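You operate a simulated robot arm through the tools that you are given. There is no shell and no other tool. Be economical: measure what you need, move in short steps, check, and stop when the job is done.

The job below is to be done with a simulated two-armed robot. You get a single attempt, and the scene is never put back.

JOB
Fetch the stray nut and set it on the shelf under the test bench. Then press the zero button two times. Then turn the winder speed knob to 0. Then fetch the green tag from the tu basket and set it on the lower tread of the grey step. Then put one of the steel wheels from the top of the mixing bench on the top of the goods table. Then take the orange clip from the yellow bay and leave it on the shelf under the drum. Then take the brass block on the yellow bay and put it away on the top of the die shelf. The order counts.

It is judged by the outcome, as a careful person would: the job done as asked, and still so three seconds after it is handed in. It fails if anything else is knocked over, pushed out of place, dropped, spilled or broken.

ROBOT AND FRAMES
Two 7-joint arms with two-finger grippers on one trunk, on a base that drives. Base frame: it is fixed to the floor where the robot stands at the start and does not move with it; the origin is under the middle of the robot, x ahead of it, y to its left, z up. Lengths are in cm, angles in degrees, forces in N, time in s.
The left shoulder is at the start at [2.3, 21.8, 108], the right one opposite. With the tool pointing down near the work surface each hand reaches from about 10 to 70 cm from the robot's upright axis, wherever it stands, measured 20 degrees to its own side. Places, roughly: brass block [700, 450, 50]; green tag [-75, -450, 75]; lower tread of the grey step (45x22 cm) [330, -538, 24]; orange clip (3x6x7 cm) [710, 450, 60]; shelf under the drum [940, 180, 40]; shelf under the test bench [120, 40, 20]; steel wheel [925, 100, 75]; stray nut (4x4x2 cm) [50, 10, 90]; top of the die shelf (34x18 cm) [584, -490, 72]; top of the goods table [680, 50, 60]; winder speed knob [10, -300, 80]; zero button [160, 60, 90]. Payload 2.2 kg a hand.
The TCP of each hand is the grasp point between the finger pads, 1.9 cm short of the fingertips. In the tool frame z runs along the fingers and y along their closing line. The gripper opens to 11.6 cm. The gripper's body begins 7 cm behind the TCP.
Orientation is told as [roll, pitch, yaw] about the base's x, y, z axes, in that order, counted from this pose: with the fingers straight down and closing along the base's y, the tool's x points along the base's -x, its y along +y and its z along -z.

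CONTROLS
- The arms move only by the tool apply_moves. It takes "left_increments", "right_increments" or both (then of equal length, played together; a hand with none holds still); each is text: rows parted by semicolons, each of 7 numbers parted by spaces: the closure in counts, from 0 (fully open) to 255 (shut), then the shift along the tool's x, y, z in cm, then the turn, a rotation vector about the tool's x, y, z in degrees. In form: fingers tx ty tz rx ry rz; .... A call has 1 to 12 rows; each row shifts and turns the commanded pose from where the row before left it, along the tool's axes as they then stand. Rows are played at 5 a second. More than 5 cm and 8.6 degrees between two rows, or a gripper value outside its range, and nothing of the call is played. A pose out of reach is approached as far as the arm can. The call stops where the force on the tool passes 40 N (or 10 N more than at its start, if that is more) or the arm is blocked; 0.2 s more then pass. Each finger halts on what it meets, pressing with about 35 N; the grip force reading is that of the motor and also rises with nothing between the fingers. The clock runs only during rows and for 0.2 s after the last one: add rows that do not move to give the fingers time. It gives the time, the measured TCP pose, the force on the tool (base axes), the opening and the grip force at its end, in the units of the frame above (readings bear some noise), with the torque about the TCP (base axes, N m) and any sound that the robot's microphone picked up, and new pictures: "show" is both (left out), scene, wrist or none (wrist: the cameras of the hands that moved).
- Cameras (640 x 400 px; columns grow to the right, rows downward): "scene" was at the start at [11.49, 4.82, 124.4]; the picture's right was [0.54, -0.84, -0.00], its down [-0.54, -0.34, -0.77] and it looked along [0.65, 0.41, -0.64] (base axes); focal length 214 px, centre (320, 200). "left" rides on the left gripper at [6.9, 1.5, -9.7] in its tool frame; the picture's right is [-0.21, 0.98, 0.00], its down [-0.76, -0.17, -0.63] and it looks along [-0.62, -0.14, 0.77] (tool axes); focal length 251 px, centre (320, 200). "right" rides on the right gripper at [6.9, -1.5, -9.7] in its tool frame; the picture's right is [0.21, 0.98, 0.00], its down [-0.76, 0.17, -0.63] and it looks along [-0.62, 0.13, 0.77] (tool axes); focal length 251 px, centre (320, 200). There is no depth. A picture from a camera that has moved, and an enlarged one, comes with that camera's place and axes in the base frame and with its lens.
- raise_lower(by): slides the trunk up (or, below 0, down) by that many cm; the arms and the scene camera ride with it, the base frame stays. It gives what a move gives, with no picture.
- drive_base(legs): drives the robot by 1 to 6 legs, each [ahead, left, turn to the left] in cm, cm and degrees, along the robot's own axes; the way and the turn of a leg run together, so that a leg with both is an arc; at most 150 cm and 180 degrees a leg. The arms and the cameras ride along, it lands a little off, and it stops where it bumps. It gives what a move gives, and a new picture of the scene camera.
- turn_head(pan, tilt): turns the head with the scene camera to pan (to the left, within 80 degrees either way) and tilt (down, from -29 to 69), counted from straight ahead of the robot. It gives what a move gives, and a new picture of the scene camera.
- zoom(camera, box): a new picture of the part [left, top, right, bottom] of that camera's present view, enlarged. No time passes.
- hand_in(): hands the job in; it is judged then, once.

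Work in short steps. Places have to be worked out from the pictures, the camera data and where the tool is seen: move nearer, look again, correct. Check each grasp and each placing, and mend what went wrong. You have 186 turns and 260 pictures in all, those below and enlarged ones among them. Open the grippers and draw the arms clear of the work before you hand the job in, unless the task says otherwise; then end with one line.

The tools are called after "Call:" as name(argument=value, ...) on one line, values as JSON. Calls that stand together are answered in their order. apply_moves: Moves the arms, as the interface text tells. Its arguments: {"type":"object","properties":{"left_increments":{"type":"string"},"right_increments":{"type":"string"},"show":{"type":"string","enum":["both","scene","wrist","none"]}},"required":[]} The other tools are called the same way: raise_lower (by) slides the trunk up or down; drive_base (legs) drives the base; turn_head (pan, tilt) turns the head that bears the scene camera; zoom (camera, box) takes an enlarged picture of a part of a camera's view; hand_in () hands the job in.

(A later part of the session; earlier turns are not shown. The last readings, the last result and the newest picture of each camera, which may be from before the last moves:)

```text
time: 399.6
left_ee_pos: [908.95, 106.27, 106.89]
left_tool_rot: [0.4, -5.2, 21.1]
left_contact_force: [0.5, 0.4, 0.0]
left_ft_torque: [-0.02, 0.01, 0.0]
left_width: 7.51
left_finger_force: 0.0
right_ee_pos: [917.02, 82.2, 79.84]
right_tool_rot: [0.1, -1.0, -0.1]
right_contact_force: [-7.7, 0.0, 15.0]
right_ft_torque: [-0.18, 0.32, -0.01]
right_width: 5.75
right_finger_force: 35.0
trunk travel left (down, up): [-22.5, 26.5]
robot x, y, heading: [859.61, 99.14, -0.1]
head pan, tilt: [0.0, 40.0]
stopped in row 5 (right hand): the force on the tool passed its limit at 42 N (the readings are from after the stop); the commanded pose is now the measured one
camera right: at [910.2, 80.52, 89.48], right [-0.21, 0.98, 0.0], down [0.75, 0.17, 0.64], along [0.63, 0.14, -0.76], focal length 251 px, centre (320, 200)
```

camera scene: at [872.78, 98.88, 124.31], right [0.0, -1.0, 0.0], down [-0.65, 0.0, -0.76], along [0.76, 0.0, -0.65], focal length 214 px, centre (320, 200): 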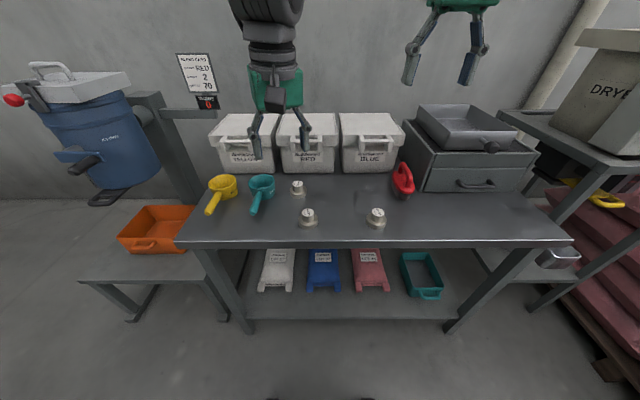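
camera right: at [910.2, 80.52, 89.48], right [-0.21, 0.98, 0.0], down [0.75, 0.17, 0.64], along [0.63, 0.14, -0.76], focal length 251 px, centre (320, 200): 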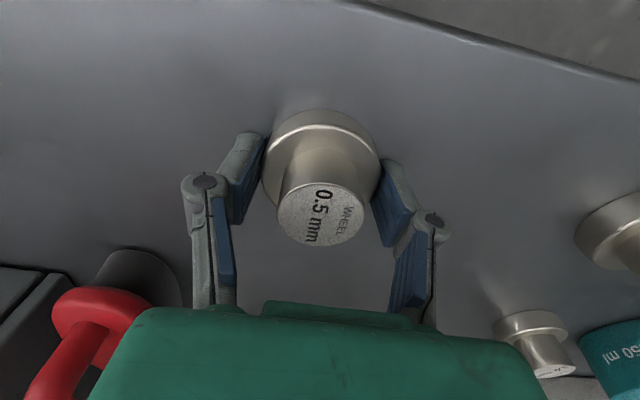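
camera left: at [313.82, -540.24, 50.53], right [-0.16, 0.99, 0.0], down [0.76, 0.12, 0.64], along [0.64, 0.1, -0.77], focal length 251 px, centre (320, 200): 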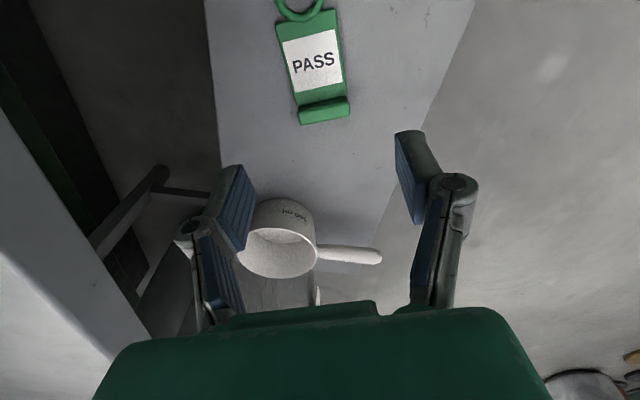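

The tips touched the bench top (z≈78), so the grip is full depth. I lift.

Call:
apply_moves(right_increments="225 0 0 0 0 0 0;225 0 0 -0.8 0 0 0;225 0 0 -2 0 0 0;225 0 0 -3 0 0 0;225 0 0 0 0 0 0", show="wrist")

```text
time: 400.9
left_ee_pos: [909.06, 106.17, 106.81]
left_tool_rot: [0.4, -5.2, 21.0]
left_contact_force: [-0.2, 0.1, 0.0]
left_ft_torque: [-0.01, 0.02, 0.01]
left_width: 7.54
left_finger_force: 0.1
right_ee_pos: [917.1, 82.18, 85.42]
right_tool_rot: [0.1, -0.8, 0.0]
right_contact_force: [-0.3, 0.5, -2.1]
right_ft_torque: [-0.02, 0.04, -0.04]
right_width: 5.73
right_finger_force: 34.9
trunk travel left (down, up): [-22.5, 26.5]
robot x, y, heading: [859.82, 99.41, -0.5]
head pan, tilt: [0.0, 40.0]
camera right: at [910.23, 80.4, 95.02], right [-0.22, 0.98, 0.0], down [0.75, 0.17, 0.64], along [0.63, 0.14, -0.77], focal length 251 px, centre (320, 200)
```

right: 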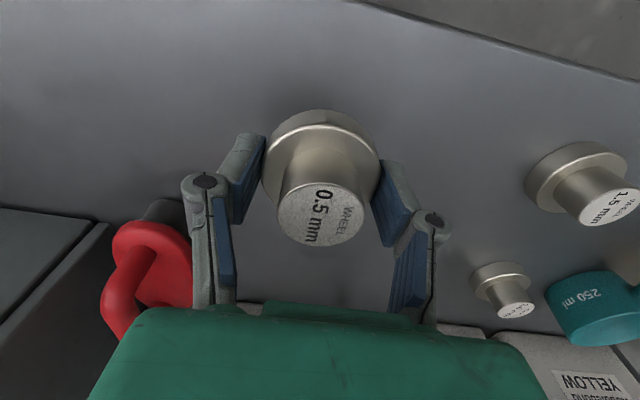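

Wheel lifted. I raise it to carrying height, then drive to the east end of the goods table.

Call:
apply_moves(right_increments="225 0 0 -4 0 0 0;225 0 0 -4.5 0 0 0;225 0 0 -4.5 0 0 0;225 0 0 -4.5 0 0 0;225 3 0 -2 0 0 0;225 4 0 0 0 0 0;225 0 0 0 0 0 0", show="none")

Call:
drive_base(legs=[[-38, 0, 0], [0, 0, -45], [0, 0, -45], [64, 0, 0], [0, 0, -45], [0, 0, -45]])

Call:
turn_head(pan=0, tilt=35)

```text
time: 402.4
left_ee_pos: [909.13, 106.22, 106.75]
left_tool_rot: [0.4, -5.2, 21.0]
left_contact_force: [0.5, 0.2, 0.0]
left_ft_torque: [0.0, 0.01, -0.02]
left_width: 7.51
left_finger_force: 0.0
right_ee_pos: [909.94, 82.02, 104.95]
right_tool_rot: [0.1, -0.9, 0.0]
right_contact_force: [-0.4, -0.3, -2.1]
right_ft_torque: [0.03, 0.01, 0.01]
right_width: 5.7
right_finger_force: 34.9
trunk travel left (down, up): [-22.5, 26.5]
robot x, y, heading: [860.22, 99.44, 0.0]
head pan, tilt: [0.0, 40.0]
```

```text
time: 416.3
left_ee_pos: [772.22, 29.3, 106.93]
left_tool_rot: [0.5, -5.1, -159.8]
left_contact_force: [-0.6, 0.7, 0.6]
left_ft_torque: [0.0, 0.03, -0.03]
left_width: 7.51
left_finger_force: 0.0
right_ee_pos: [771.87, 53.5, 105.05]
right_tool_rot: [0.1, -0.9, 179.1]
right_contact_force: [-0.7, -0.3, -1.8]
right_ft_torque: [-0.01, 0.0, 0.02]
right_width: 5.71
right_finger_force: 35.0
trunk travel left (down, up): [-22.5, 26.5]
robot x, y, heading: [821.49, 35.15, 179.0]
head pan, tilt: [0.0, 40.0]
camera scene: at [808.76, 35.72, 124.31], right [0.02, 1.0, 0.0], down [0.65, -0.01, -0.76], along [-0.76, 0.01, -0.65], focal length 214 px, centre (320, 200)
```

scene: 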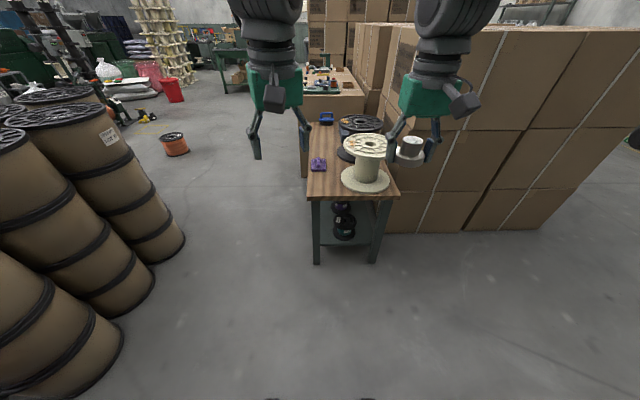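

```text
time: 416.9
left_ee_pos: [772.55, 29.2, 106.94]
left_tool_rot: [0.3, -5.4, -159.8]
left_contact_force: [-0.1, 0.4, 1.0]
left_ft_torque: [0.0, -0.05, 0.0]
left_width: 7.5
left_finger_force: 0.1
right_ee_pos: [772.27, 53.35, 105.22]
right_tool_rot: [0.0, -1.0, 179.1]
right_contact_force: [-0.1, 0.0, -1.6]
right_ft_torque: [-0.02, -0.02, 0.01]
right_width: 5.7
right_finger_force: 35.0
trunk travel left (down, up): [-22.5, 26.5]
robot x, y, heading: [821.6, 35.07, 179.0]
head pan, tilt: [0.0, 35.0]
camera scene: at [808.46, 35.75, 125.06], right [0.02, 1.0, 0.0], down [0.58, -0.01, -0.82], along [-0.82, 0.01, -0.58], focal length 214 px, centre (320, 200)
```

scene: 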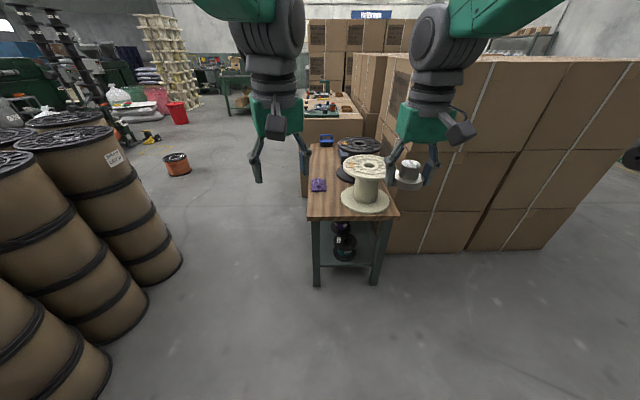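

The free patch on the goods table is at its southeast corner, around [722, 37.5]; the white spool covers y>48. I shift 15 cm left and drive up to it.

Call:
drive_base(legs=[[15, 8, 0], [15, 8, 0], [16, 0, 1]])

Call:
apply_moves(right_increments="225 0 0 4 0 0 0;225 0 0 4 0 0 0;225 0 0 4 0 0 0;225 0 0 3 0 0 0;225 0 0 0 0 0 0;225 0 0 0 0 0 0", show="both")

```text
time: 420.5
left_ee_pos: [726.5, 11.73, 107.04]
left_tool_rot: [-0.2, -5.1, -158.7]
left_contact_force: [-0.6, 0.5, -0.1]
left_ft_torque: [0.05, 0.0, 0.01]
left_width: 7.49
left_finger_force: 0.1
right_ee_pos: [725.71, 35.86, 105.33]
right_tool_rot: [-0.5, -1.0, -179.8]
right_contact_force: [0.4, 0.3, -1.0]
right_ft_torque: [0.01, -0.07, -0.01]
right_width: 5.69
right_finger_force: 35.6
trunk travel left (down, up): [-22.5, 26.5]
robot x, y, heading: [775.25, 19.79, 179.8]
head pan, tilt: [0.0, 35.0]
camera scene: at [762.37, 18.62, 125.07], right [0.0, 1.0, 0.01], down [0.58, 0.01, -0.82], along [-0.82, 0.01, -0.58], focal length 214 px, centre (320, 200)
```

scene: 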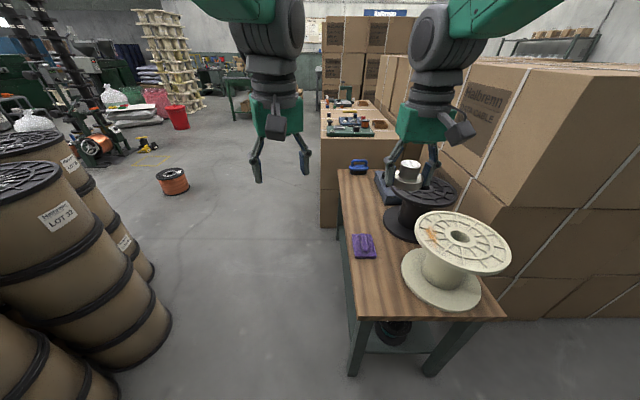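

```text
time: 421.9
left_ee_pos: [726.64, 13.15, 107.15]
left_tool_rot: [0.4, -5.5, -158.8]
left_contact_force: [0.0, 0.2, -0.4]
left_ft_torque: [-0.02, 0.0, 0.01]
left_width: 7.51
left_finger_force: 0.0
right_ee_pos: [725.66, 37.2, 90.13]
right_tool_rot: [0.2, -1.2, -179.8]
right_contact_force: [-0.7, 0.3, -1.1]
right_ft_torque: [-0.03, -0.02, 0.0]
right_width: 5.69
right_finger_force: 35.7
trunk travel left (down, up): [-22.5, 26.5]
robot x, y, heading: [775.4, 20.3, 179.7]
head pan, tilt: [0.0, 35.0]
camera scene: at [762.28, 20.58, 125.06], right [0.0, 1.0, -0.01], down [0.58, -0.01, -0.82], along [-0.82, 0.0, -0.58], focal length 214 px, centre (320, 200)
camera right: at [732.89, 38.64, 99.75], right [0.22, -0.98, 0.0], down [-0.74, -0.17, 0.65], along [-0.63, -0.14, -0.76], focal length 251 px, centre (320, 200)
```

scene: 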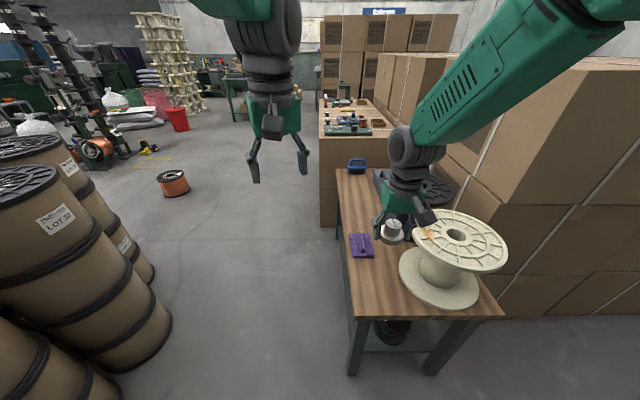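
right: 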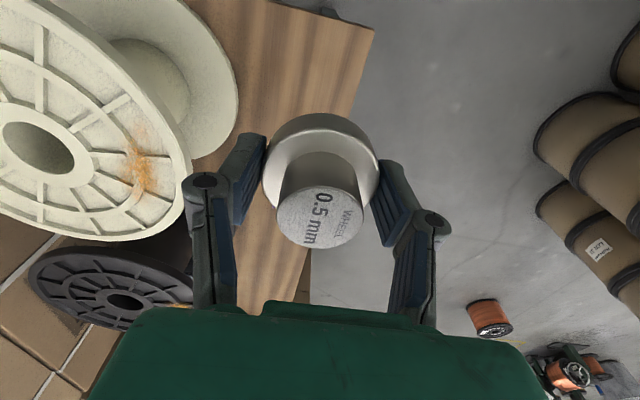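

The table edge is at y≈31 and the spool flange at y≈46.5. I aim for [723, 36.5] and lower to z≈68.

Call:
apply_moves(right_increments="225 -1.3 0.4 2 0 0 0;225 -1.3 0.4 3 0 0 0;225 0 0 4 0 0 0;225 0 0 4 0 0 0;225 0 0 4 0 0 0;225 0 0 4 0 0 0;225 0 0 0 0 0 0;225 0 0 0 0 0 0", show="both")

```text
time: 423.7
left_ee_pos: [726.75, 12.83, 107.21]
left_tool_rot: [0.3, -5.5, -158.8]
left_contact_force: [-0.8, 0.5, -0.2]
left_ft_torque: [-0.01, -0.02, 0.05]
left_width: 7.51
left_finger_force: 0.0
right_ee_pos: [722.58, 36.17, 69.35]
right_tool_rot: [0.1, -1.2, -179.8]
right_contact_force: [0.9, 0.2, -1.9]
right_ft_torque: [0.02, -0.01, -0.02]
right_width: 5.69
right_finger_force: 34.8
trunk travel left (down, up): [-22.5, 26.5]
robot x, y, heading: [775.35, 19.92, 179.6]
head pan, tilt: [0.0, 35.0]
camera scene: at [762.21, 19.99, 125.05], right [0.0, 1.0, 0.0], down [0.58, 0.0, -0.82], along [-0.82, 0.0, -0.58], focal length 214 px, centre (320, 200)
camera right: at [729.77, 37.51, 78.82], right [0.22, -0.98, 0.0], down [-0.74, -0.17, 0.65], along [-0.63, -0.14, -0.76], focal length 251 px, centre (320, 200)
```

scene: 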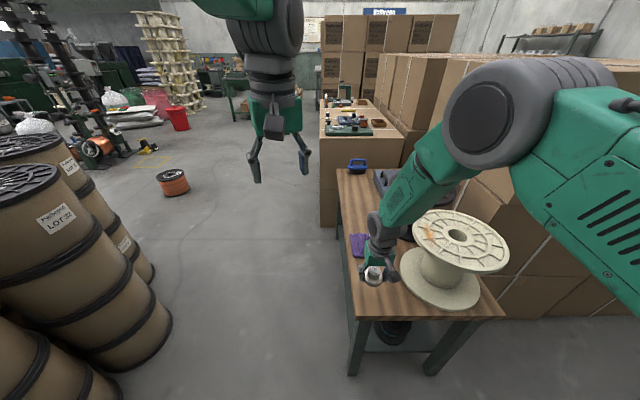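
right: 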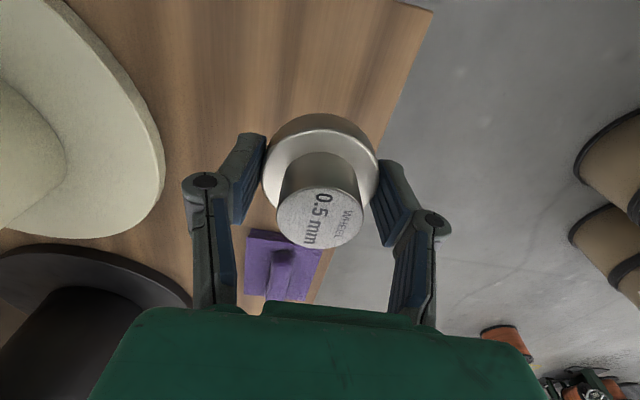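

Everything is clear. I lower in small steps to contact.

Call:
apply_moves(right_increments="225 0 -0.3 2.5 0 0 0;225 0 0 1.5 0 0 0;225 0 0 0.8 0 0 0;225 0 0 0.5 0 0 0;225 0 0 0.4 0 0 0;225 0 0 0.4 0 0 0;225 0 0 0.4 0 0 0;225 0 0 0.4 0 0 0", show="wrist")

```text
time: 425.5
left_ee_pos: [726.79, 12.83, 107.09]
left_tool_rot: [0.3, -5.5, -158.8]
left_contact_force: [0.0, 0.6, -0.1]
left_ft_torque: [0.03, 0.01, -0.04]
left_width: 7.5
left_finger_force: 0.0
right_ee_pos: [722.42, 36.45, 62.38]
right_tool_rot: [0.1, -1.2, -179.8]
right_contact_force: [0.3, -0.2, -1.2]
right_ft_torque: [0.02, 0.02, 0.03]
right_width: 5.67
right_finger_force: 34.3
trunk travel left (down, up): [-22.5, 26.5]
robot x, y, heading: [775.45, 19.92, 179.9]
head pan, tilt: [0.0, 35.0]
camera right: at [729.66, 37.83, 71.93], right [0.22, -0.98, 0.0], down [-0.74, -0.17, 0.65], along [-0.63, -0.14, -0.76], focal length 251 px, centre (320, 200)
```

right: 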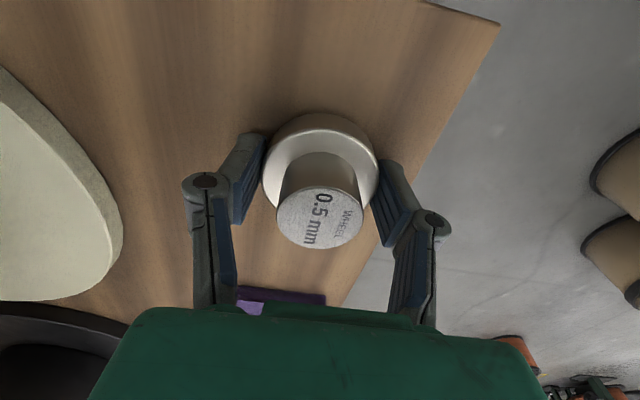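

Call:
apply_moves(right_increments="225 0 0 0.4 0 0 0;225 0 0 0.4 0 0 0;225 0 0 0.4 0 0 0;225 0 0 0.4 0 0 0;225 0 0 0.4 0 0 0", show="wrist")

```text
time: 426.3
left_ee_pos: [727.05, 12.81, 107.28]
left_tool_rot: [0.2, -5.5, -158.9]
left_contact_force: [0.0, 0.1, -0.3]
left_ft_torque: [-0.02, -0.02, -0.01]
left_width: 7.49
left_finger_force: 0.1
right_ee_pos: [722.43, 36.44, 61.97]
right_tool_rot: [0.0, -1.4, -179.8]
right_contact_force: [12.3, 1.4, 24.1]
right_ft_torque: [-0.18, -0.52, 0.1]
right_width: 5.68
right_finger_force: 35.2
trunk travel left (down, up): [-22.5, 26.5]
robot x, y, heading: [775.49, 19.68, 179.8]
head pan, tilt: [0.0, 35.0]
stopped in row 3 (right hand): the force on the tool passed its limit at 46 N (the readings are from after the stop); the commanded pose is now the measured one
camera right: at [729.72, 37.8, 71.43], right [0.22, -0.98, -0.01], down [-0.74, -0.17, 0.65], along [-0.64, -0.14, -0.76], focal length 251 px, centre (320, 200)
```

right: 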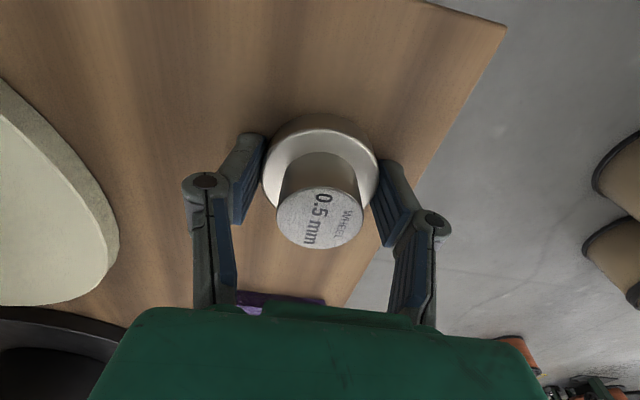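

The wheel touches the table. I release, opening only as far as needed, and rise straight up.

Call:
apply_moves(right_increments="180 0 0 0 0 0 0;120 0 0 0 0 0 0;100 0 0 0 0 0 0;100 0 0 -2 0 0 0;100 0 0 -4 0 0 0;100 0 0 -4.5 0 0 0;100 0 0 -4.5 0 0 0;100 0 0 -4.5 0 0 0;100 0 0 -4.5 0 0 0", show="wrist")

```text
time: 428.3
left_ee_pos: [727.08, 12.97, 107.39]
left_tool_rot: [0.2, -5.7, -158.8]
left_contact_force: [1.1, 0.2, -0.5]
left_ft_torque: [-0.02, 0.0, 0.02]
left_width: 7.51
left_finger_force: 0.1
right_ee_pos: [723.16, 36.4, 85.81]
right_tool_rot: [0.0, -1.5, -179.9]
right_contact_force: [0.3, -0.1, 0.9]
right_ft_torque: [-0.01, 0.0, -0.02]
right_width: 7.06
right_finger_force: 0.0
trunk travel left (down, up): [-22.5, 26.5]
robot x, y, heading: [775.2, 20.06, 180.2]
head pan, tilt: [0.0, 35.0]
camera right: at [730.34, 37.87, 95.26], right [0.22, -0.98, 0.0], down [-0.74, -0.17, 0.65], along [-0.64, -0.14, -0.76], focal length 251 px, centre (320, 200)
```

right: 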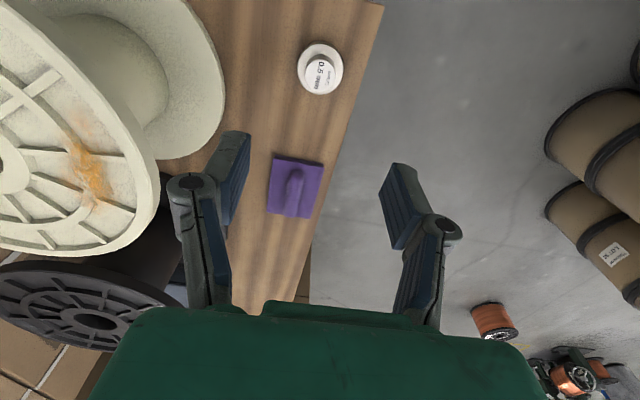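

The wheel stands on the goods table. I raise the hand, back off and turn north toward the yellow bay.

Call:
apply_moves(right_increments="100 0 0 -4.5 0 0 0;100 0 0 -4.5 0 0 0;100 0 0 -4.5 0 0 0;100 0 0 -4.5 0 0 0", show="none")

Call:
drive_base(legs=[[-45, 0, 0], [0, 0, -45], [0, 0, -45]])

Call:
turn_head(pan=0, tilt=20)

```text
time: 429.3
left_ee_pos: [727.05, 12.85, 107.33]
left_tool_rot: [0.2, -5.8, -158.7]
left_contact_force: [-0.1, 0.2, 0.0]
left_ft_torque: [-0.01, -0.01, 0.01]
left_width: 7.5
left_finger_force: 0.1
right_ee_pos: [723.47, 36.39, 103.97]
right_tool_rot: [0.0, -1.5, -179.9]
right_contact_force: [-0.2, -0.8, 0.6]
right_ft_torque: [0.0, 0.0, -0.01]
right_width: 7.06
right_finger_force: 0.1
trunk travel left (down, up): [-22.5, 26.5]
robot x, y, heading: [775.33, 20.19, 180.0]
head pan, tilt: [0.0, 35.0]
```

```text
time: 436.1
left_ee_pos: [813.31, 68.13, 107.37]
left_tool_rot: [0.2, -5.7, 111.4]
left_contact_force: [0.2, -0.3, -0.2]
left_ft_torque: [0.01, 0.01, 0.0]
left_width: 7.5
left_finger_force: 0.0
right_ee_pos: [836.88, 71.9, 103.84]
right_tool_rot: [0.0, -1.5, 90.4]
right_contact_force: [-0.6, -0.4, 0.0]
right_ft_torque: [-0.01, 0.02, -0.01]
right_width: 7.05
right_finger_force: 0.0
trunk travel left (down, up): [-22.5, 26.5]
robot x, y, heading: [820.92, 19.93, 90.4]
head pan, tilt: [0.0, 35.0]
camera scene: at [820.52, 32.83, 125.06], right [1.0, 0.0, 0.0], down [0.0, -0.58, -0.82], along [0.0, 0.82, -0.58], focal length 214 px, centre (320, 200)
```

scene: 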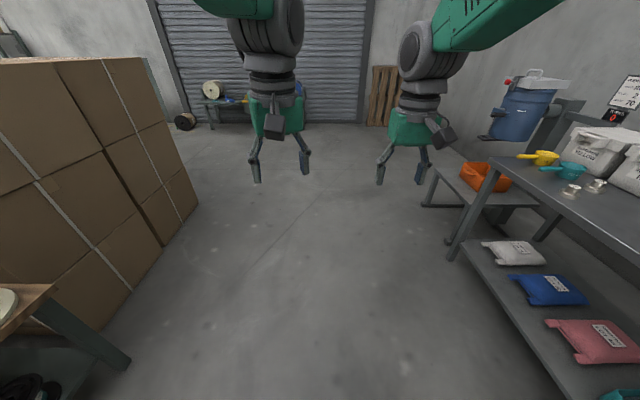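

```text
time: 436.9
left_ee_pos: [813.35, 67.79, 107.36]
left_tool_rot: [0.2, -5.8, 111.4]
left_contact_force: [-1.8, 0.7, 0.0]
left_ft_torque: [0.0, -0.01, -0.03]
left_width: 7.52
left_finger_force: 0.0
right_ee_pos: [836.84, 71.46, 103.93]
right_tool_rot: [0.0, -1.6, 90.4]
right_contact_force: [0.1, -0.8, 0.9]
right_ft_torque: [-0.01, 0.0, 0.0]
right_width: 7.04
right_finger_force: 0.1
trunk travel left (down, up): [-22.5, 26.5]
robot x, y, heading: [820.38, 19.57, 90.3]
head pan, tilt: [0.0, 20.0]
camera scene: at [820.55, 33.31, 127.45], right [1.0, 0.0, 0.0], down [0.0, -0.35, -0.94], along [0.0, 0.94, -0.35], focal length 214 px, centre (320, 200)
```

scene: 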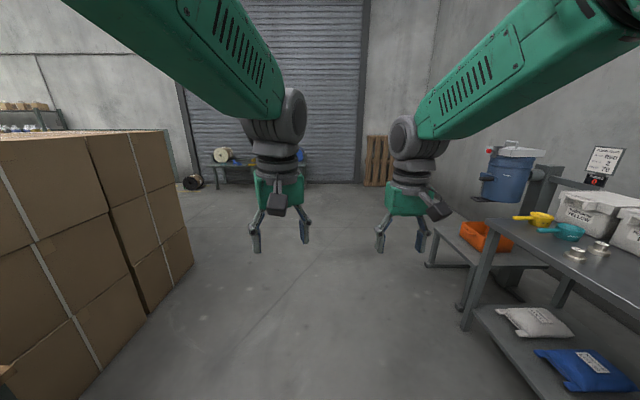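

A low bench by the roller door near [709, 400] is probably the yellow bay. I drive north and look again.

Call:
drive_base(legs=[[130, 0, 0], [60, 0, 0], [0, 0, 35], [75, 0, 0]])

```text
time: 451.9
left_ee_pos: [745.41, 310.05, 107.41]
left_tool_rot: [0.1, -5.7, 145.5]
left_contact_force: [0.7, 0.2, 0.0]
left_ft_torque: [-0.02, 0.0, 0.01]
left_width: 7.5
left_finger_force: 0.0
right_ee_pos: [762.76, 326.38, 103.94]
right_tool_rot: [-0.1, -1.7, 124.5]
right_contact_force: [-0.5, 0.4, 0.0]
right_ft_torque: [-0.01, 0.0, -0.03]
right_width: 7.05
right_finger_force: 0.1
trunk travel left (down, up): [-22.5, 26.5]
robot x, y, heading: [778.29, 274.03, 123.9]
head pan, tilt: [0.0, 20.0]
camera scene: at [770.77, 285.51, 127.45], right [0.83, 0.56, 0.0], down [0.19, -0.29, -0.94], along [-0.53, 0.78, -0.35], focal length 214 px, centre (320, 200)
```

scene: 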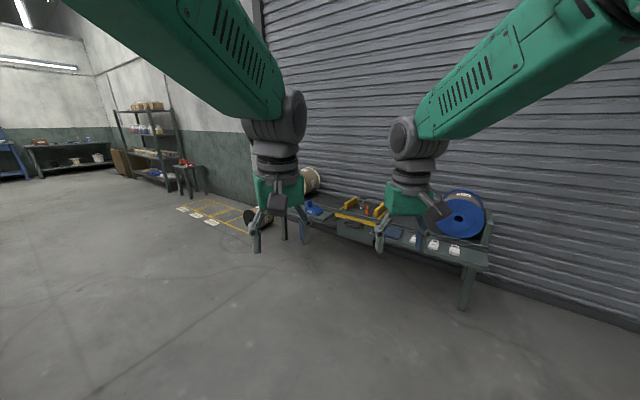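

Call:
zoom(camera="scene", box=[240, 160, 496, 320])

```text
2.50 times, centred on (368, 240) of scene
camera zoom: at [770.77, 285.51, 127.45], right [0.83, 0.56, 0.0], down [0.19, -0.29, -0.94], along [-0.53, 0.78, -0.35], focal length 536 px, centre (200, 100)
```

zoom: 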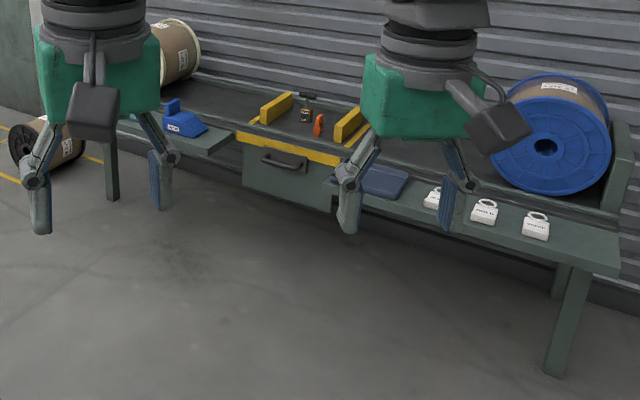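

The yellow bay is in the middle of that bench: orange clip near [708, 451] and the brass block just beside it. I drive in front of it and face north.

Call:
drive_base(legs=[[0, 0, 2.5], [70, 0, 0], [62, 0, 0], [0, 0, -36]])

Call:
turn_head(pan=0, tilt=45)

```text
time: 460.9
left_ee_pos: [691.38, 427.58, 107.45]
left_tool_rot: [0.1, -5.9, 112.2]
left_contact_force: [0.0, -0.1, -0.1]
left_ft_torque: [0.02, 0.01, -0.01]
left_width: 7.49
left_finger_force: 0.0
right_ee_pos: [714.71, 431.64, 104.13]
right_tool_rot: [-0.1, -1.8, 91.2]
right_contact_force: [-0.3, 0.5, 0.3]
right_ft_torque: [0.0, 0.02, -0.01]
right_width: 7.06
right_finger_force: 0.1
trunk travel left (down, up): [-22.5, 26.5]
robot x, y, heading: [699.31, 379.8, 90.6]
head pan, tilt: [0.0, 20.0]
camera scene: at [699.09, 393.48, 127.45], right [1.0, 0.02, 0.0], down [0.01, -0.35, -0.94], along [-0.01, 0.94, -0.35], focal length 214 px, centre (320, 200)
```

scene: 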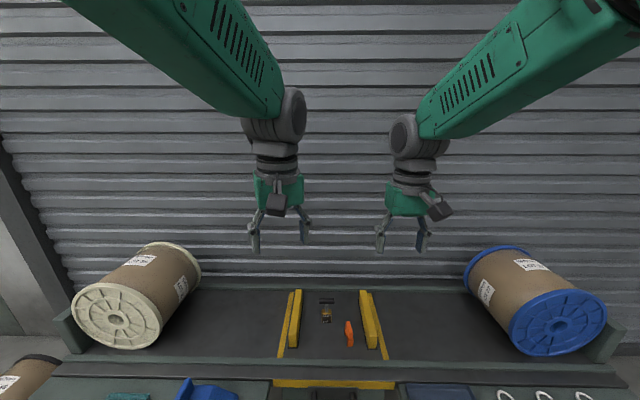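

```text
time: 461.8
left_ee_pos: [691.57, 427.47, 107.61]
left_tool_rot: [0.1, -6.0, 112.2]
left_contact_force: [0.5, -1.3, 0.3]
left_ft_torque: [0.0, -0.02, 0.04]
left_width: 7.52
left_finger_force: 0.0
right_ee_pos: [715.02, 431.42, 104.26]
right_tool_rot: [-0.1, -1.9, 91.2]
right_contact_force: [0.0, 0.0, 0.7]
right_ft_torque: [-0.02, -0.03, 0.01]
right_width: 7.08
right_finger_force: 0.1
trunk travel left (down, up): [-22.5, 26.5]
robot x, y, heading: [699.4, 379.91, 90.8]
head pan, tilt: [0.0, 45.0]
camera scene: at [699.27, 392.29, 123.59], right [1.0, 0.02, 0.0], down [0.01, -0.71, -0.71], along [-0.01, 0.71, -0.71], focal length 214 px, centre (320, 200)
```

scene: 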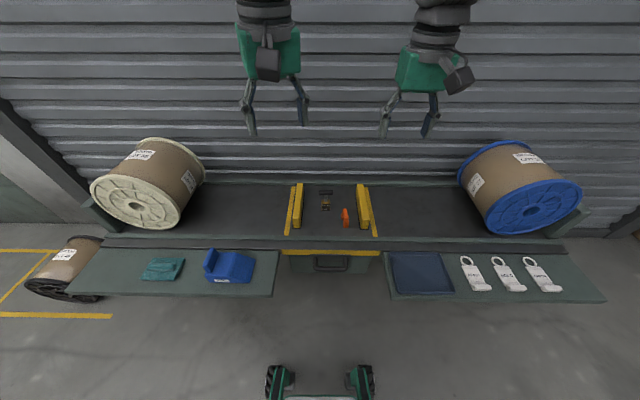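

Call:
zoom(camera="scene", box=[272, 168, 400, 248])

```text
5.00 times, centred on (336, 208) of scene
camera zoom: at [699.27, 392.29, 123.59], right [1.0, 0.02, 0.0], down [0.01, -0.71, -0.71], along [-0.01, 0.71, -0.71], focal length 1072 px, centre (240, 160)
```

zoom: 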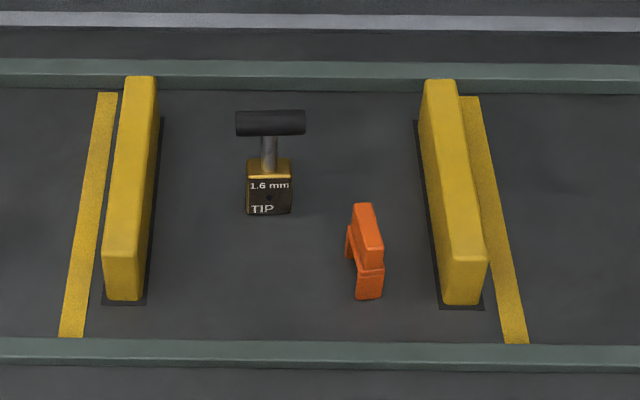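

The orange clip stands at about [709, 450], 3 cm wide along x; the brass block with a T-handle is to its left rear. I drive 13 cm closer and bring the right hand above the clip.

Call:
drive_base(legs=[[13, 0, -0.5]])

Call:
apply_moves(right_increments="100 -2 -2 3 0 0 0;100 -2 -2 4 0 0 0;100 -2 -2 4 0 0 0;100 0 0 4.5 0 0 0;100 0 0 4.5 0 0 0;100 0 0 4 0 0 0;100 0 0 0 0 0 0", show="wrist")

```text
time: 463.1
left_ee_pos: [691.81, 440.42, 107.61]
left_tool_rot: [0.2, -6.0, 111.8]
left_contact_force: [-0.2, 0.9, -0.5]
left_ft_torque: [-0.02, -0.01, -0.03]
left_width: 7.49
left_finger_force: 0.0
right_ee_pos: [715.15, 444.3, 104.26]
right_tool_rot: [0.0, -1.9, 90.8]
right_contact_force: [-0.2, 0.3, -1.0]
right_ft_torque: [-0.02, -0.01, -0.01]
right_width: 7.06
right_finger_force: 0.0
trunk travel left (down, up): [-22.5, 26.5]
robot x, y, heading: [699.33, 393.01, 90.4]
head pan, tilt: [0.0, 45.0]
camera scene: at [699.2, 405.23, 123.59], right [1.0, 0.01, 0.0], down [0.01, -0.71, -0.71], along [-0.01, 0.7, -0.71], focal length 214 px, centre (320, 200)
```

scene: 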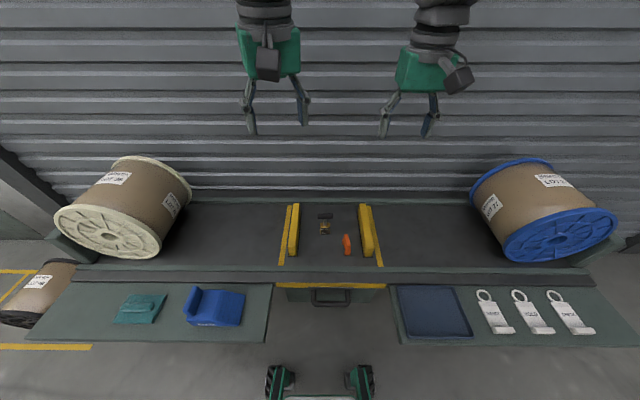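

```text
time: 464.6
left_ee_pos: [691.8, 440.18, 107.73]
left_tool_rot: [0.0, -6.2, 111.7]
left_contact_force: [-0.5, 0.1, -0.8]
left_ft_torque: [-0.01, 0.02, -0.03]
left_width: 7.51
left_finger_force: 0.3
right_ee_pos: [721.28, 451.03, 80.66]
right_tool_rot: [0.1, -2.1, 90.6]
right_contact_force: [0.2, 0.4, -0.8]
right_ft_torque: [0.01, -0.01, 0.0]
right_width: 7.07
right_finger_force: 0.2
trunk travel left (down, up): [-22.5, 26.5]
robot x, y, heading: [699.22, 392.82, 90.6]
head pan, tilt: [0.0, 45.0]
camera right: at [722.91, 443.55, 89.91], right [-0.97, -0.23, -0.01], down [-0.18, 0.73, 0.66], along [-0.14, 0.64, -0.75], focal length 251 px, centre (320, 200)
```

right: 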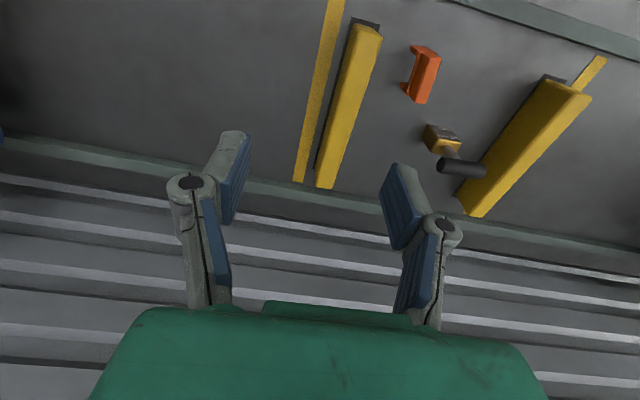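

I moved the wrong way in x. The clip is at [708.6, 449.6, 55]; I move over it (13 cm to the left) and lower.

Call:
apply_moves(right_increments="100 0.5 4.2 0 0 0 0;100 0.5 4.2 0 0 0 0;100 0.5 4.2 0 0 0 0;100 0 0 3.5 0 0 0;100 0 0 3.5 0 0 0;100 0 0 0 0 0 0;100 0 0 0 0 0 0", show="wrist")

```text
time: 466.2
left_ee_pos: [691.56, 440.27, 107.57]
left_tool_rot: [0.0, -6.1, 111.8]
left_contact_force: [0.5, -0.4, 0.1]
left_ft_torque: [-0.02, 0.01, 0.0]
left_width: 7.52
left_finger_force: 0.1
right_ee_pos: [708.41, 449.55, 73.46]
right_tool_rot: [0.0, -2.1, 90.8]
right_contact_force: [-0.4, -0.7, 0.8]
right_ft_torque: [0.02, -0.03, 0.01]
right_width: 7.03
right_finger_force: 0.0
trunk travel left (down, up): [-22.5, 26.5]
robot x, y, heading: [699.42, 392.7, 90.4]
head pan, tilt: [0.0, 45.0]
camera right: at [710.21, 442.21, 82.79], right [-0.97, -0.23, -0.01], down [-0.18, 0.73, 0.66], along [-0.14, 0.64, -0.75], focal length 251 px, centre (320, 200)
```

right: 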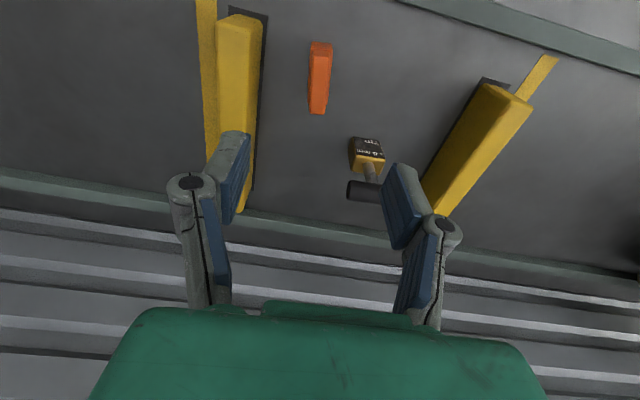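

Aligned over the clip, and the T-handle is 5+ cm away. I narrow to 5.5 cm and lower 13 cm.

Call:
apply_moves(right_increments="134 0.2 -0.4 2.5 0 0 0;134 0 0 3.5 0 0 0;134 0 0 3.5 0 0 0;134 0 0 3 0 0 0;134 0 0 0 0 0 0;134 0 0 0 0 0 0", show="wrist")

```text
time: 467.6
left_ee_pos: [691.72, 440.31, 107.75]
left_tool_rot: [-0.1, -6.1, 111.9]
left_contact_force: [0.1, 0.7, 0.2]
left_ft_torque: [0.01, -0.02, 0.0]
left_width: 7.51
left_finger_force: 0.0
right_ee_pos: [708.96, 449.93, 60.89]
right_tool_rot: [0.0, -2.1, 90.8]
right_contact_force: [-0.5, -0.2, 0.4]
right_ft_torque: [-0.01, 0.0, -0.03]
right_width: 5.5
right_finger_force: 0.0
trunk travel left (down, up): [-22.5, 26.5]
robot x, y, heading: [699.21, 393.08, 90.5]
head pan, tilt: [0.0, 45.0]
camera right: at [710.65, 442.56, 70.24], right [-0.97, -0.23, -0.01], down [-0.18, 0.73, 0.66], along [-0.14, 0.64, -0.75], focal length 251 px, centre (320, 200)
```

right: 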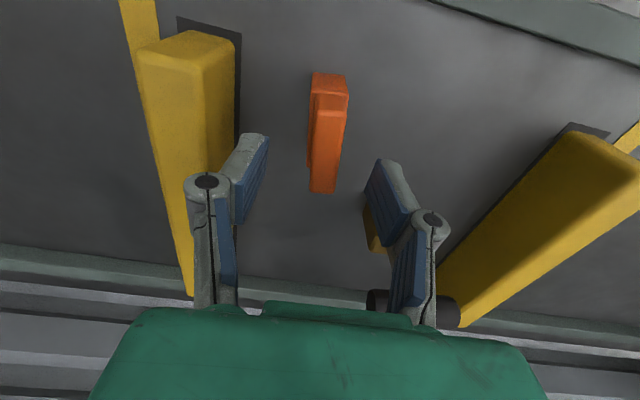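

Centred in x; I shift 0.8 cm toward the robot, lower 4 cm, and look.

Call:
apply_moves(right_increments="134 0.8 0 1 0 0 0;134 0 0 1.5 0 0 0;134 0 0 1.2 0 0 0;134 0 0 0 0 0 0", show="wrist")

```text
time: 468.6
left_ee_pos: [691.64, 440.07, 107.75]
left_tool_rot: [0.1, -6.1, 111.8]
left_contact_force: [0.2, -0.6, -0.9]
left_ft_torque: [0.04, -0.04, -0.03]
left_width: 7.52
left_finger_force: 0.0
right_ee_pos: [708.94, 449.15, 57.22]
right_tool_rot: [0.0, -2.0, 90.9]
right_contact_force: [-0.3, 0.3, -0.7]
right_ft_torque: [0.0, 0.02, -0.02]
right_width: 5.49
right_finger_force: 0.1
trunk travel left (down, up): [-22.5, 26.5]
robot x, y, heading: [698.82, 392.76, 90.6]
head pan, tilt: [0.0, 45.0]
camera right: at [710.65, 441.79, 66.58], right [-0.97, -0.23, -0.01], down [-0.18, 0.73, 0.66], along [-0.14, 0.64, -0.75], focal length 251 px, centre (320, 200)
```

right: 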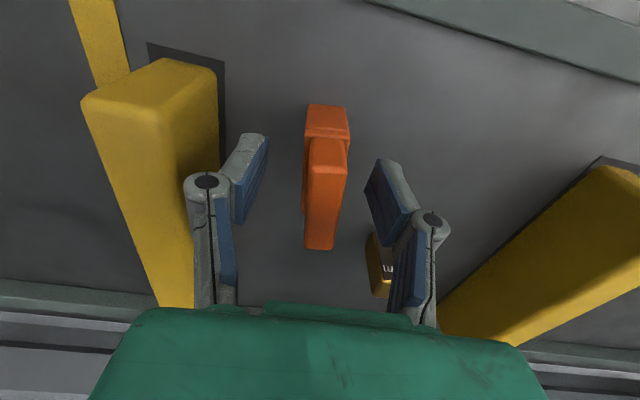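

The clip is between the pads. I lower 1 cm and close.

Call:
apply_moves(right_increments="134 0 0 1 0 0 0;160 0 0 0 0 0 0;185 0 0 0 0 0 0;215 0 0 0 0 0 0;230 0 0 0 0 0 0;230 0 0 0 0 0 0", show="wrist")

```text
time: 470.1
left_ee_pos: [691.83, 440.16, 107.86]
left_tool_rot: [0.0, -6.1, 111.9]
left_contact_force: [-0.9, -0.5, 0.4]
left_ft_torque: [-0.02, 0.01, 0.03]
left_width: 7.54
left_finger_force: 0.0
right_ee_pos: [709.0, 449.18, 56.26]
right_tool_rot: [0.0, -1.9, 90.8]
right_contact_force: [0.4, 0.4, 0.4]
right_ft_torque: [-0.01, -0.02, 0.01]
right_width: 1.66
right_finger_force: 35.0
trunk travel left (down, up): [-22.5, 26.5]
robot x, y, heading: [699.27, 392.75, 90.5]
head pan, tilt: [0.0, 45.0]
camera right: at [710.65, 441.85, 65.61], right [-0.97, -0.23, -0.01], down [-0.18, 0.73, 0.66], along [-0.14, 0.64, -0.75], focal length 251 px, centre (320, 200)
```

right: 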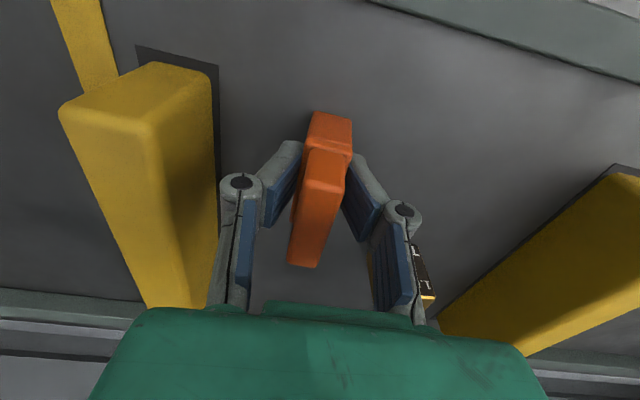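

Gripped by its ridge (1.7 cm). I lift it straight up.

Call:
apply_moves(right_increments="240 0 0 -0.5 0 0 0;240 0 0 -1.5 0 0 0;240 0 0 -3 0 0 0;240 0 0 -4 0 0 0;240 0 0 -4 0 0 0", show="wrist")

```text
time: 471.2
left_ee_pos: [691.7, 440.14, 107.75]
left_tool_rot: [0.0, -6.2, 111.7]
left_contact_force: [0.1, 0.5, -0.6]
left_ft_torque: [0.04, -0.02, 0.02]
left_width: 7.53
left_finger_force: 0.0
right_ee_pos: [708.87, 448.61, 69.21]
right_tool_rot: [0.0, -2.0, 90.7]
right_contact_force: [0.0, -1.2, -1.0]
right_ft_torque: [0.03, 0.01, -0.03]
right_width: 1.63
right_finger_force: 35.1
trunk travel left (down, up): [-22.5, 26.5]
robot x, y, heading: [699.56, 393.08, 90.3]
head pan, tilt: [0.0, 45.0]
camera right: at [710.6, 441.26, 78.62], right [-0.97, -0.23, -0.01], down [-0.18, 0.73, 0.66], along [-0.14, 0.64, -0.75], focal length 251 px, centre (320, 200)
```

right: 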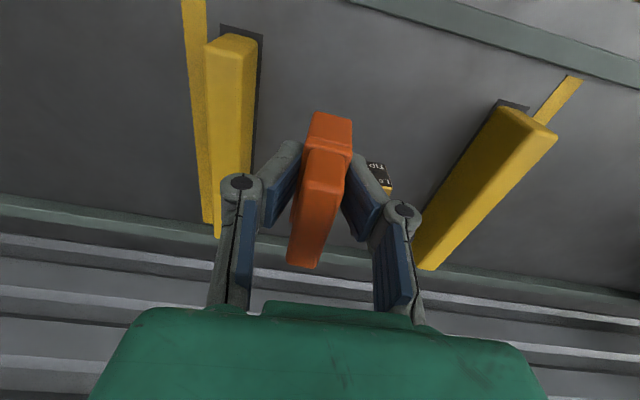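

Clip secured. I raise it, back off from the bay and drive to the drum's shelf beside the mixing bench.

Call:
apply_moves(right_increments="240 0 0 -4.5 0 0 0;240 0 0 -4.5 0 0 0;240 0 0 -4.5 0 0 0;240 0 0 -4.5 0 0 0;240 0 0 -4.5 0 0 0;240 0 0 -4.5 0 0 0;240 0 0 -4.5 0 0 0;240 0 0 -3 0 0 0", show="none")

Call:
drive_base(legs=[[-60, 0, 0], [0, 0, -90], [0, 0, -46], [110, 0, 0], [90, 0, 0], [0, 0, 46]])

```text
time: 473.1
left_ee_pos: [691.7, 440.19, 107.83]
left_tool_rot: [0.0, -6.1, 111.7]
left_contact_force: [0.1, -0.4, -0.2]
left_ft_torque: [0.01, -0.02, -0.01]
left_width: 7.5
left_finger_force: 0.1
right_ee_pos: [709.0, 447.47, 103.7]
right_tool_rot: [0.0, -2.0, 90.8]
right_contact_force: [-0.2, 0.5, -0.5]
right_ft_torque: [0.01, 0.02, -0.01]
right_width: 1.6
right_finger_force: 34.9
trunk travel left (down, up): [-22.5, 26.5]
robot x, y, heading: [699.19, 392.95, 90.3]
head pan, tilt: [0.0, 45.0]
```

```text
time: 494.1
left_ee_pos: [885.64, 195.75, 107.8]
left_tool_rot: [0.1, -6.1, 21.3]
left_contact_force: [0.4, -0.5, -0.2]
left_ft_torque: [0.03, 0.02, 0.01]
left_width: 7.48
left_finger_force: 0.1
right_ee_pos: [892.95, 178.38, 103.7]
right_tool_rot: [0.0, -1.9, 0.3]
right_contact_force: [0.3, 1.0, 0.2]
right_ft_torque: [0.0, -0.01, 0.0]
right_width: 0.8
right_finger_force: 35.1
trunk travel left (down, up): [-22.5, 26.5]
robot x, y, heading: [838.53, 188.69, -0.1]
head pan, tilt: [0.0, 45.0]
camera scene: at [850.81, 188.65, 123.58], right [0.0, -1.0, 0.0], down [-0.71, 0.0, -0.7], along [0.7, 0.0, -0.71], focal length 214 px, centre (320, 200)
```

scene: 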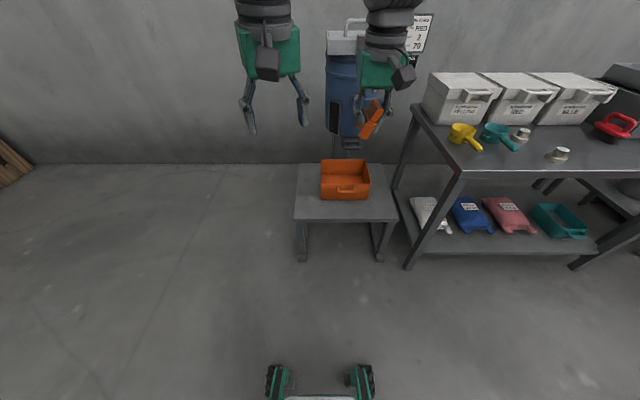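

The opening dropped to 0.8 cm and the clip looks tilted in the fingers. I check with the wrist camera.

Call:
apply_moves(right_increments="250 0 0 0 0 0 0", show="wrist")

```text
time: 494.4
left_ee_pos: [885.34, 195.79, 107.87]
left_tool_rot: [-0.1, -6.3, 21.4]
left_contact_force: [0.5, -1.0, -0.7]
left_ft_torque: [0.01, 0.0, 0.02]
left_width: 7.51
left_finger_force: 0.0
right_ee_pos: [892.59, 178.46, 103.87]
right_tool_rot: [0.1, -2.1, 0.2]
right_contact_force: [-0.1, 0.2, -0.8]
right_ft_torque: [0.0, 0.01, -0.01]
right_width: 0.71
right_finger_force: 35.0
trunk travel left (down, up): [-22.5, 26.5]
robot x, y, heading: [838.13, 188.75, -0.1]
head pan, tilt: [0.0, 45.0]
camera right: at [885.45, 176.77, 113.2], right [-0.22, 0.98, -0.01], down [0.73, 0.17, 0.66], along [0.65, 0.14, -0.75], focal length 251 px, centre (320, 200)
```

right: 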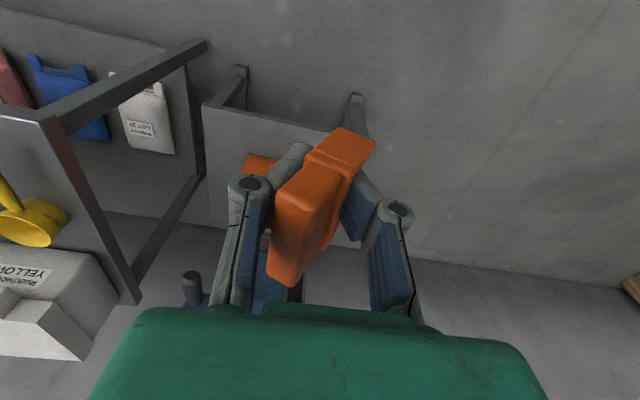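

The clip turned in the grip and is slowly being squeezed out, so I place it promptly: I bring the hand to y≈156 and down to z≈57 in front of the shelf, then drive forward.

Call:
apply_moves(right_increments="242 0 -3.7 3.2 0 0 0;242 0 -3.7 3.2 0 0 0;242 0 -3.7 3.2 0 0 0;242 0 -3.7 3.2 0 0 0;242 0 -3.7 3.2 0 0 0;242 0 -3.7 3.2 0 0 0;242 0 0 4.6 0 0 0;242 0 0 4.6 0 0 0;242 0 0 4.6 0 0 0;242 0 0 4.6 0 0 0;242 0 0 4.6 0 0 0;242 0 0 4.6 0 0 0", show="both")

```text
time: 497.1
left_ee_pos: [885.49, 195.62, 107.93]
left_tool_rot: [0.1, -6.2, 21.3]
left_contact_force: [0.6, 0.5, -0.3]
left_ft_torque: [0.0, -0.01, -0.03]
left_width: 7.5
left_finger_force: 0.1
right_ee_pos: [894.54, 156.23, 57.08]
right_tool_rot: [0.1, -2.3, 0.4]
right_contact_force: [0.0, 1.3, -0.5]
right_ft_torque: [0.01, 0.01, -0.05]
right_width: 0.73
right_finger_force: 1.0
trunk travel left (down, up): [-22.5, 26.5]
robot x, y, heading: [838.39, 188.94, 0.2]
head pan, tilt: [0.0, 45.0]
camera scene: at [850.99, 188.43, 123.56], right [0.0, -1.0, 0.0], down [-0.71, 0.0, -0.7], along [0.7, 0.0, -0.71], focal length 214 px, centre (320, 200)
camera right: at [887.5, 154.5, 66.38], right [-0.22, 0.98, -0.01], down [0.73, 0.17, 0.66], along [0.65, 0.14, -0.75], focal length 251 px, centre (320, 200)
```

scene: 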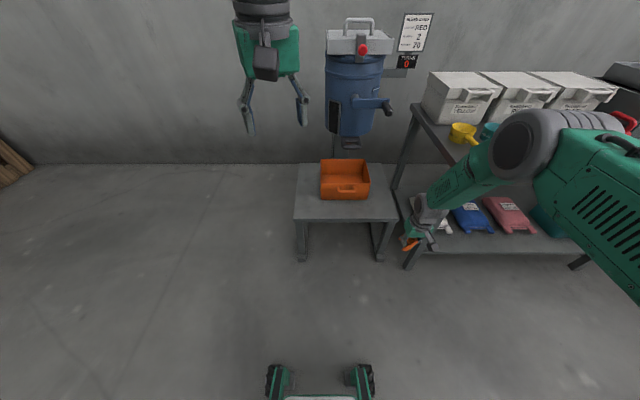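
right: 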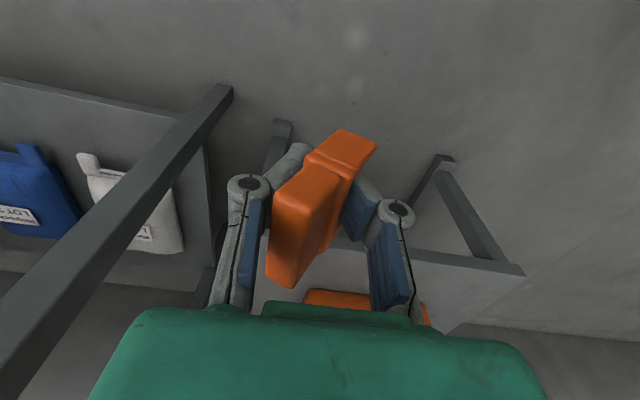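

The right elbow would come too close to the mixing bench there. The left part of the shelf (y 189–200, clear of the drum) is better: I move the left hand out of the way and the right hand back to the middle.

Call:
apply_moves(left_increments="90 -0.5 4.1 0 0 0 0;90 -0.5 4.1 0 0 0 0;90 -0.5 4.1 0 0 0 0;90 -0.5 4.1 0 0 0 0;90 -0.5 4.1 0 0 0 0;90 0 0 0 0 0 0;90 0 0 0 0 0 0", right_increments="245 0 4 0 0 0 0;245 0 4.5 0 0 0 0;245 0 4.5 0 0 0 0;245 0 4.5 0 0 0 0;245 0 4.5 0 0 0 0;245 0 4.5 0 0 0 0;245 0 2.5 0 0 0 0", show="none")

Call:
drive_base(legs=[[15, 10, 0]])

```text
time: 498.6
left_ee_pos: [880.19, 215.35, 108.34]
left_tool_rot: [0.2, -6.4, 21.3]
left_contact_force: [-0.5, -0.5, 0.4]
left_ft_torque: [-0.01, -0.01, -0.02]
left_width: 7.5
left_finger_force: 0.1
right_ee_pos: [894.4, 185.03, 57.04]
right_tool_rot: [0.1, -2.2, 0.2]
right_contact_force: [0.7, -0.5, 0.0]
right_ft_torque: [0.03, 0.02, 0.0]
right_width: 0.62
right_finger_force: 33.8
trunk travel left (down, up): [-22.5, 26.5]
robot x, y, heading: [838.18, 188.71, 0.1]
head pan, tilt: [0.0, 45.0]
```

```text
time: 500.2
left_ee_pos: [895.25, 225.72, 108.12]
left_tool_rot: [0.0, -6.2, 21.3]
left_contact_force: [0.4, 0.7, 0.3]
left_ft_torque: [0.02, 0.01, 0.0]
left_width: 7.52
left_finger_force: 0.0
right_ee_pos: [909.41, 195.29, 57.12]
right_tool_rot: [0.0, -2.1, 0.3]
right_contact_force: [0.1, -0.5, -0.6]
right_ft_torque: [0.01, -0.01, 0.01]
right_width: 0.57
right_finger_force: 33.2
trunk travel left (down, up): [-22.5, 26.5]
robot x, y, heading: [853.25, 198.4, 0.2]
head pan, tilt: [0.0, 45.0]
camera scene: at [865.91, 198.7, 123.57], right [0.0, -1.0, 0.0], down [-0.71, 0.0, -0.7], along [0.7, 0.0, -0.71], focal length 214 px, centre (320, 200)
```

scene: 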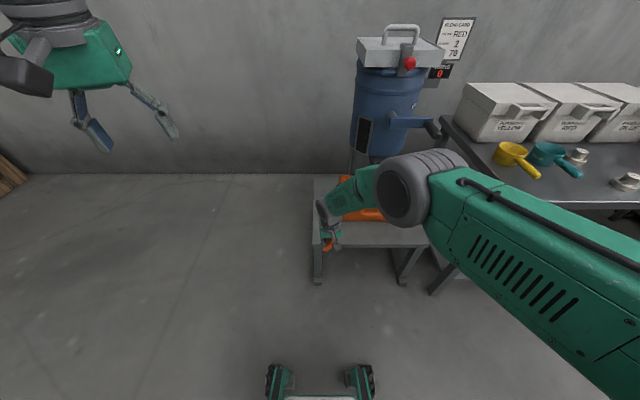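

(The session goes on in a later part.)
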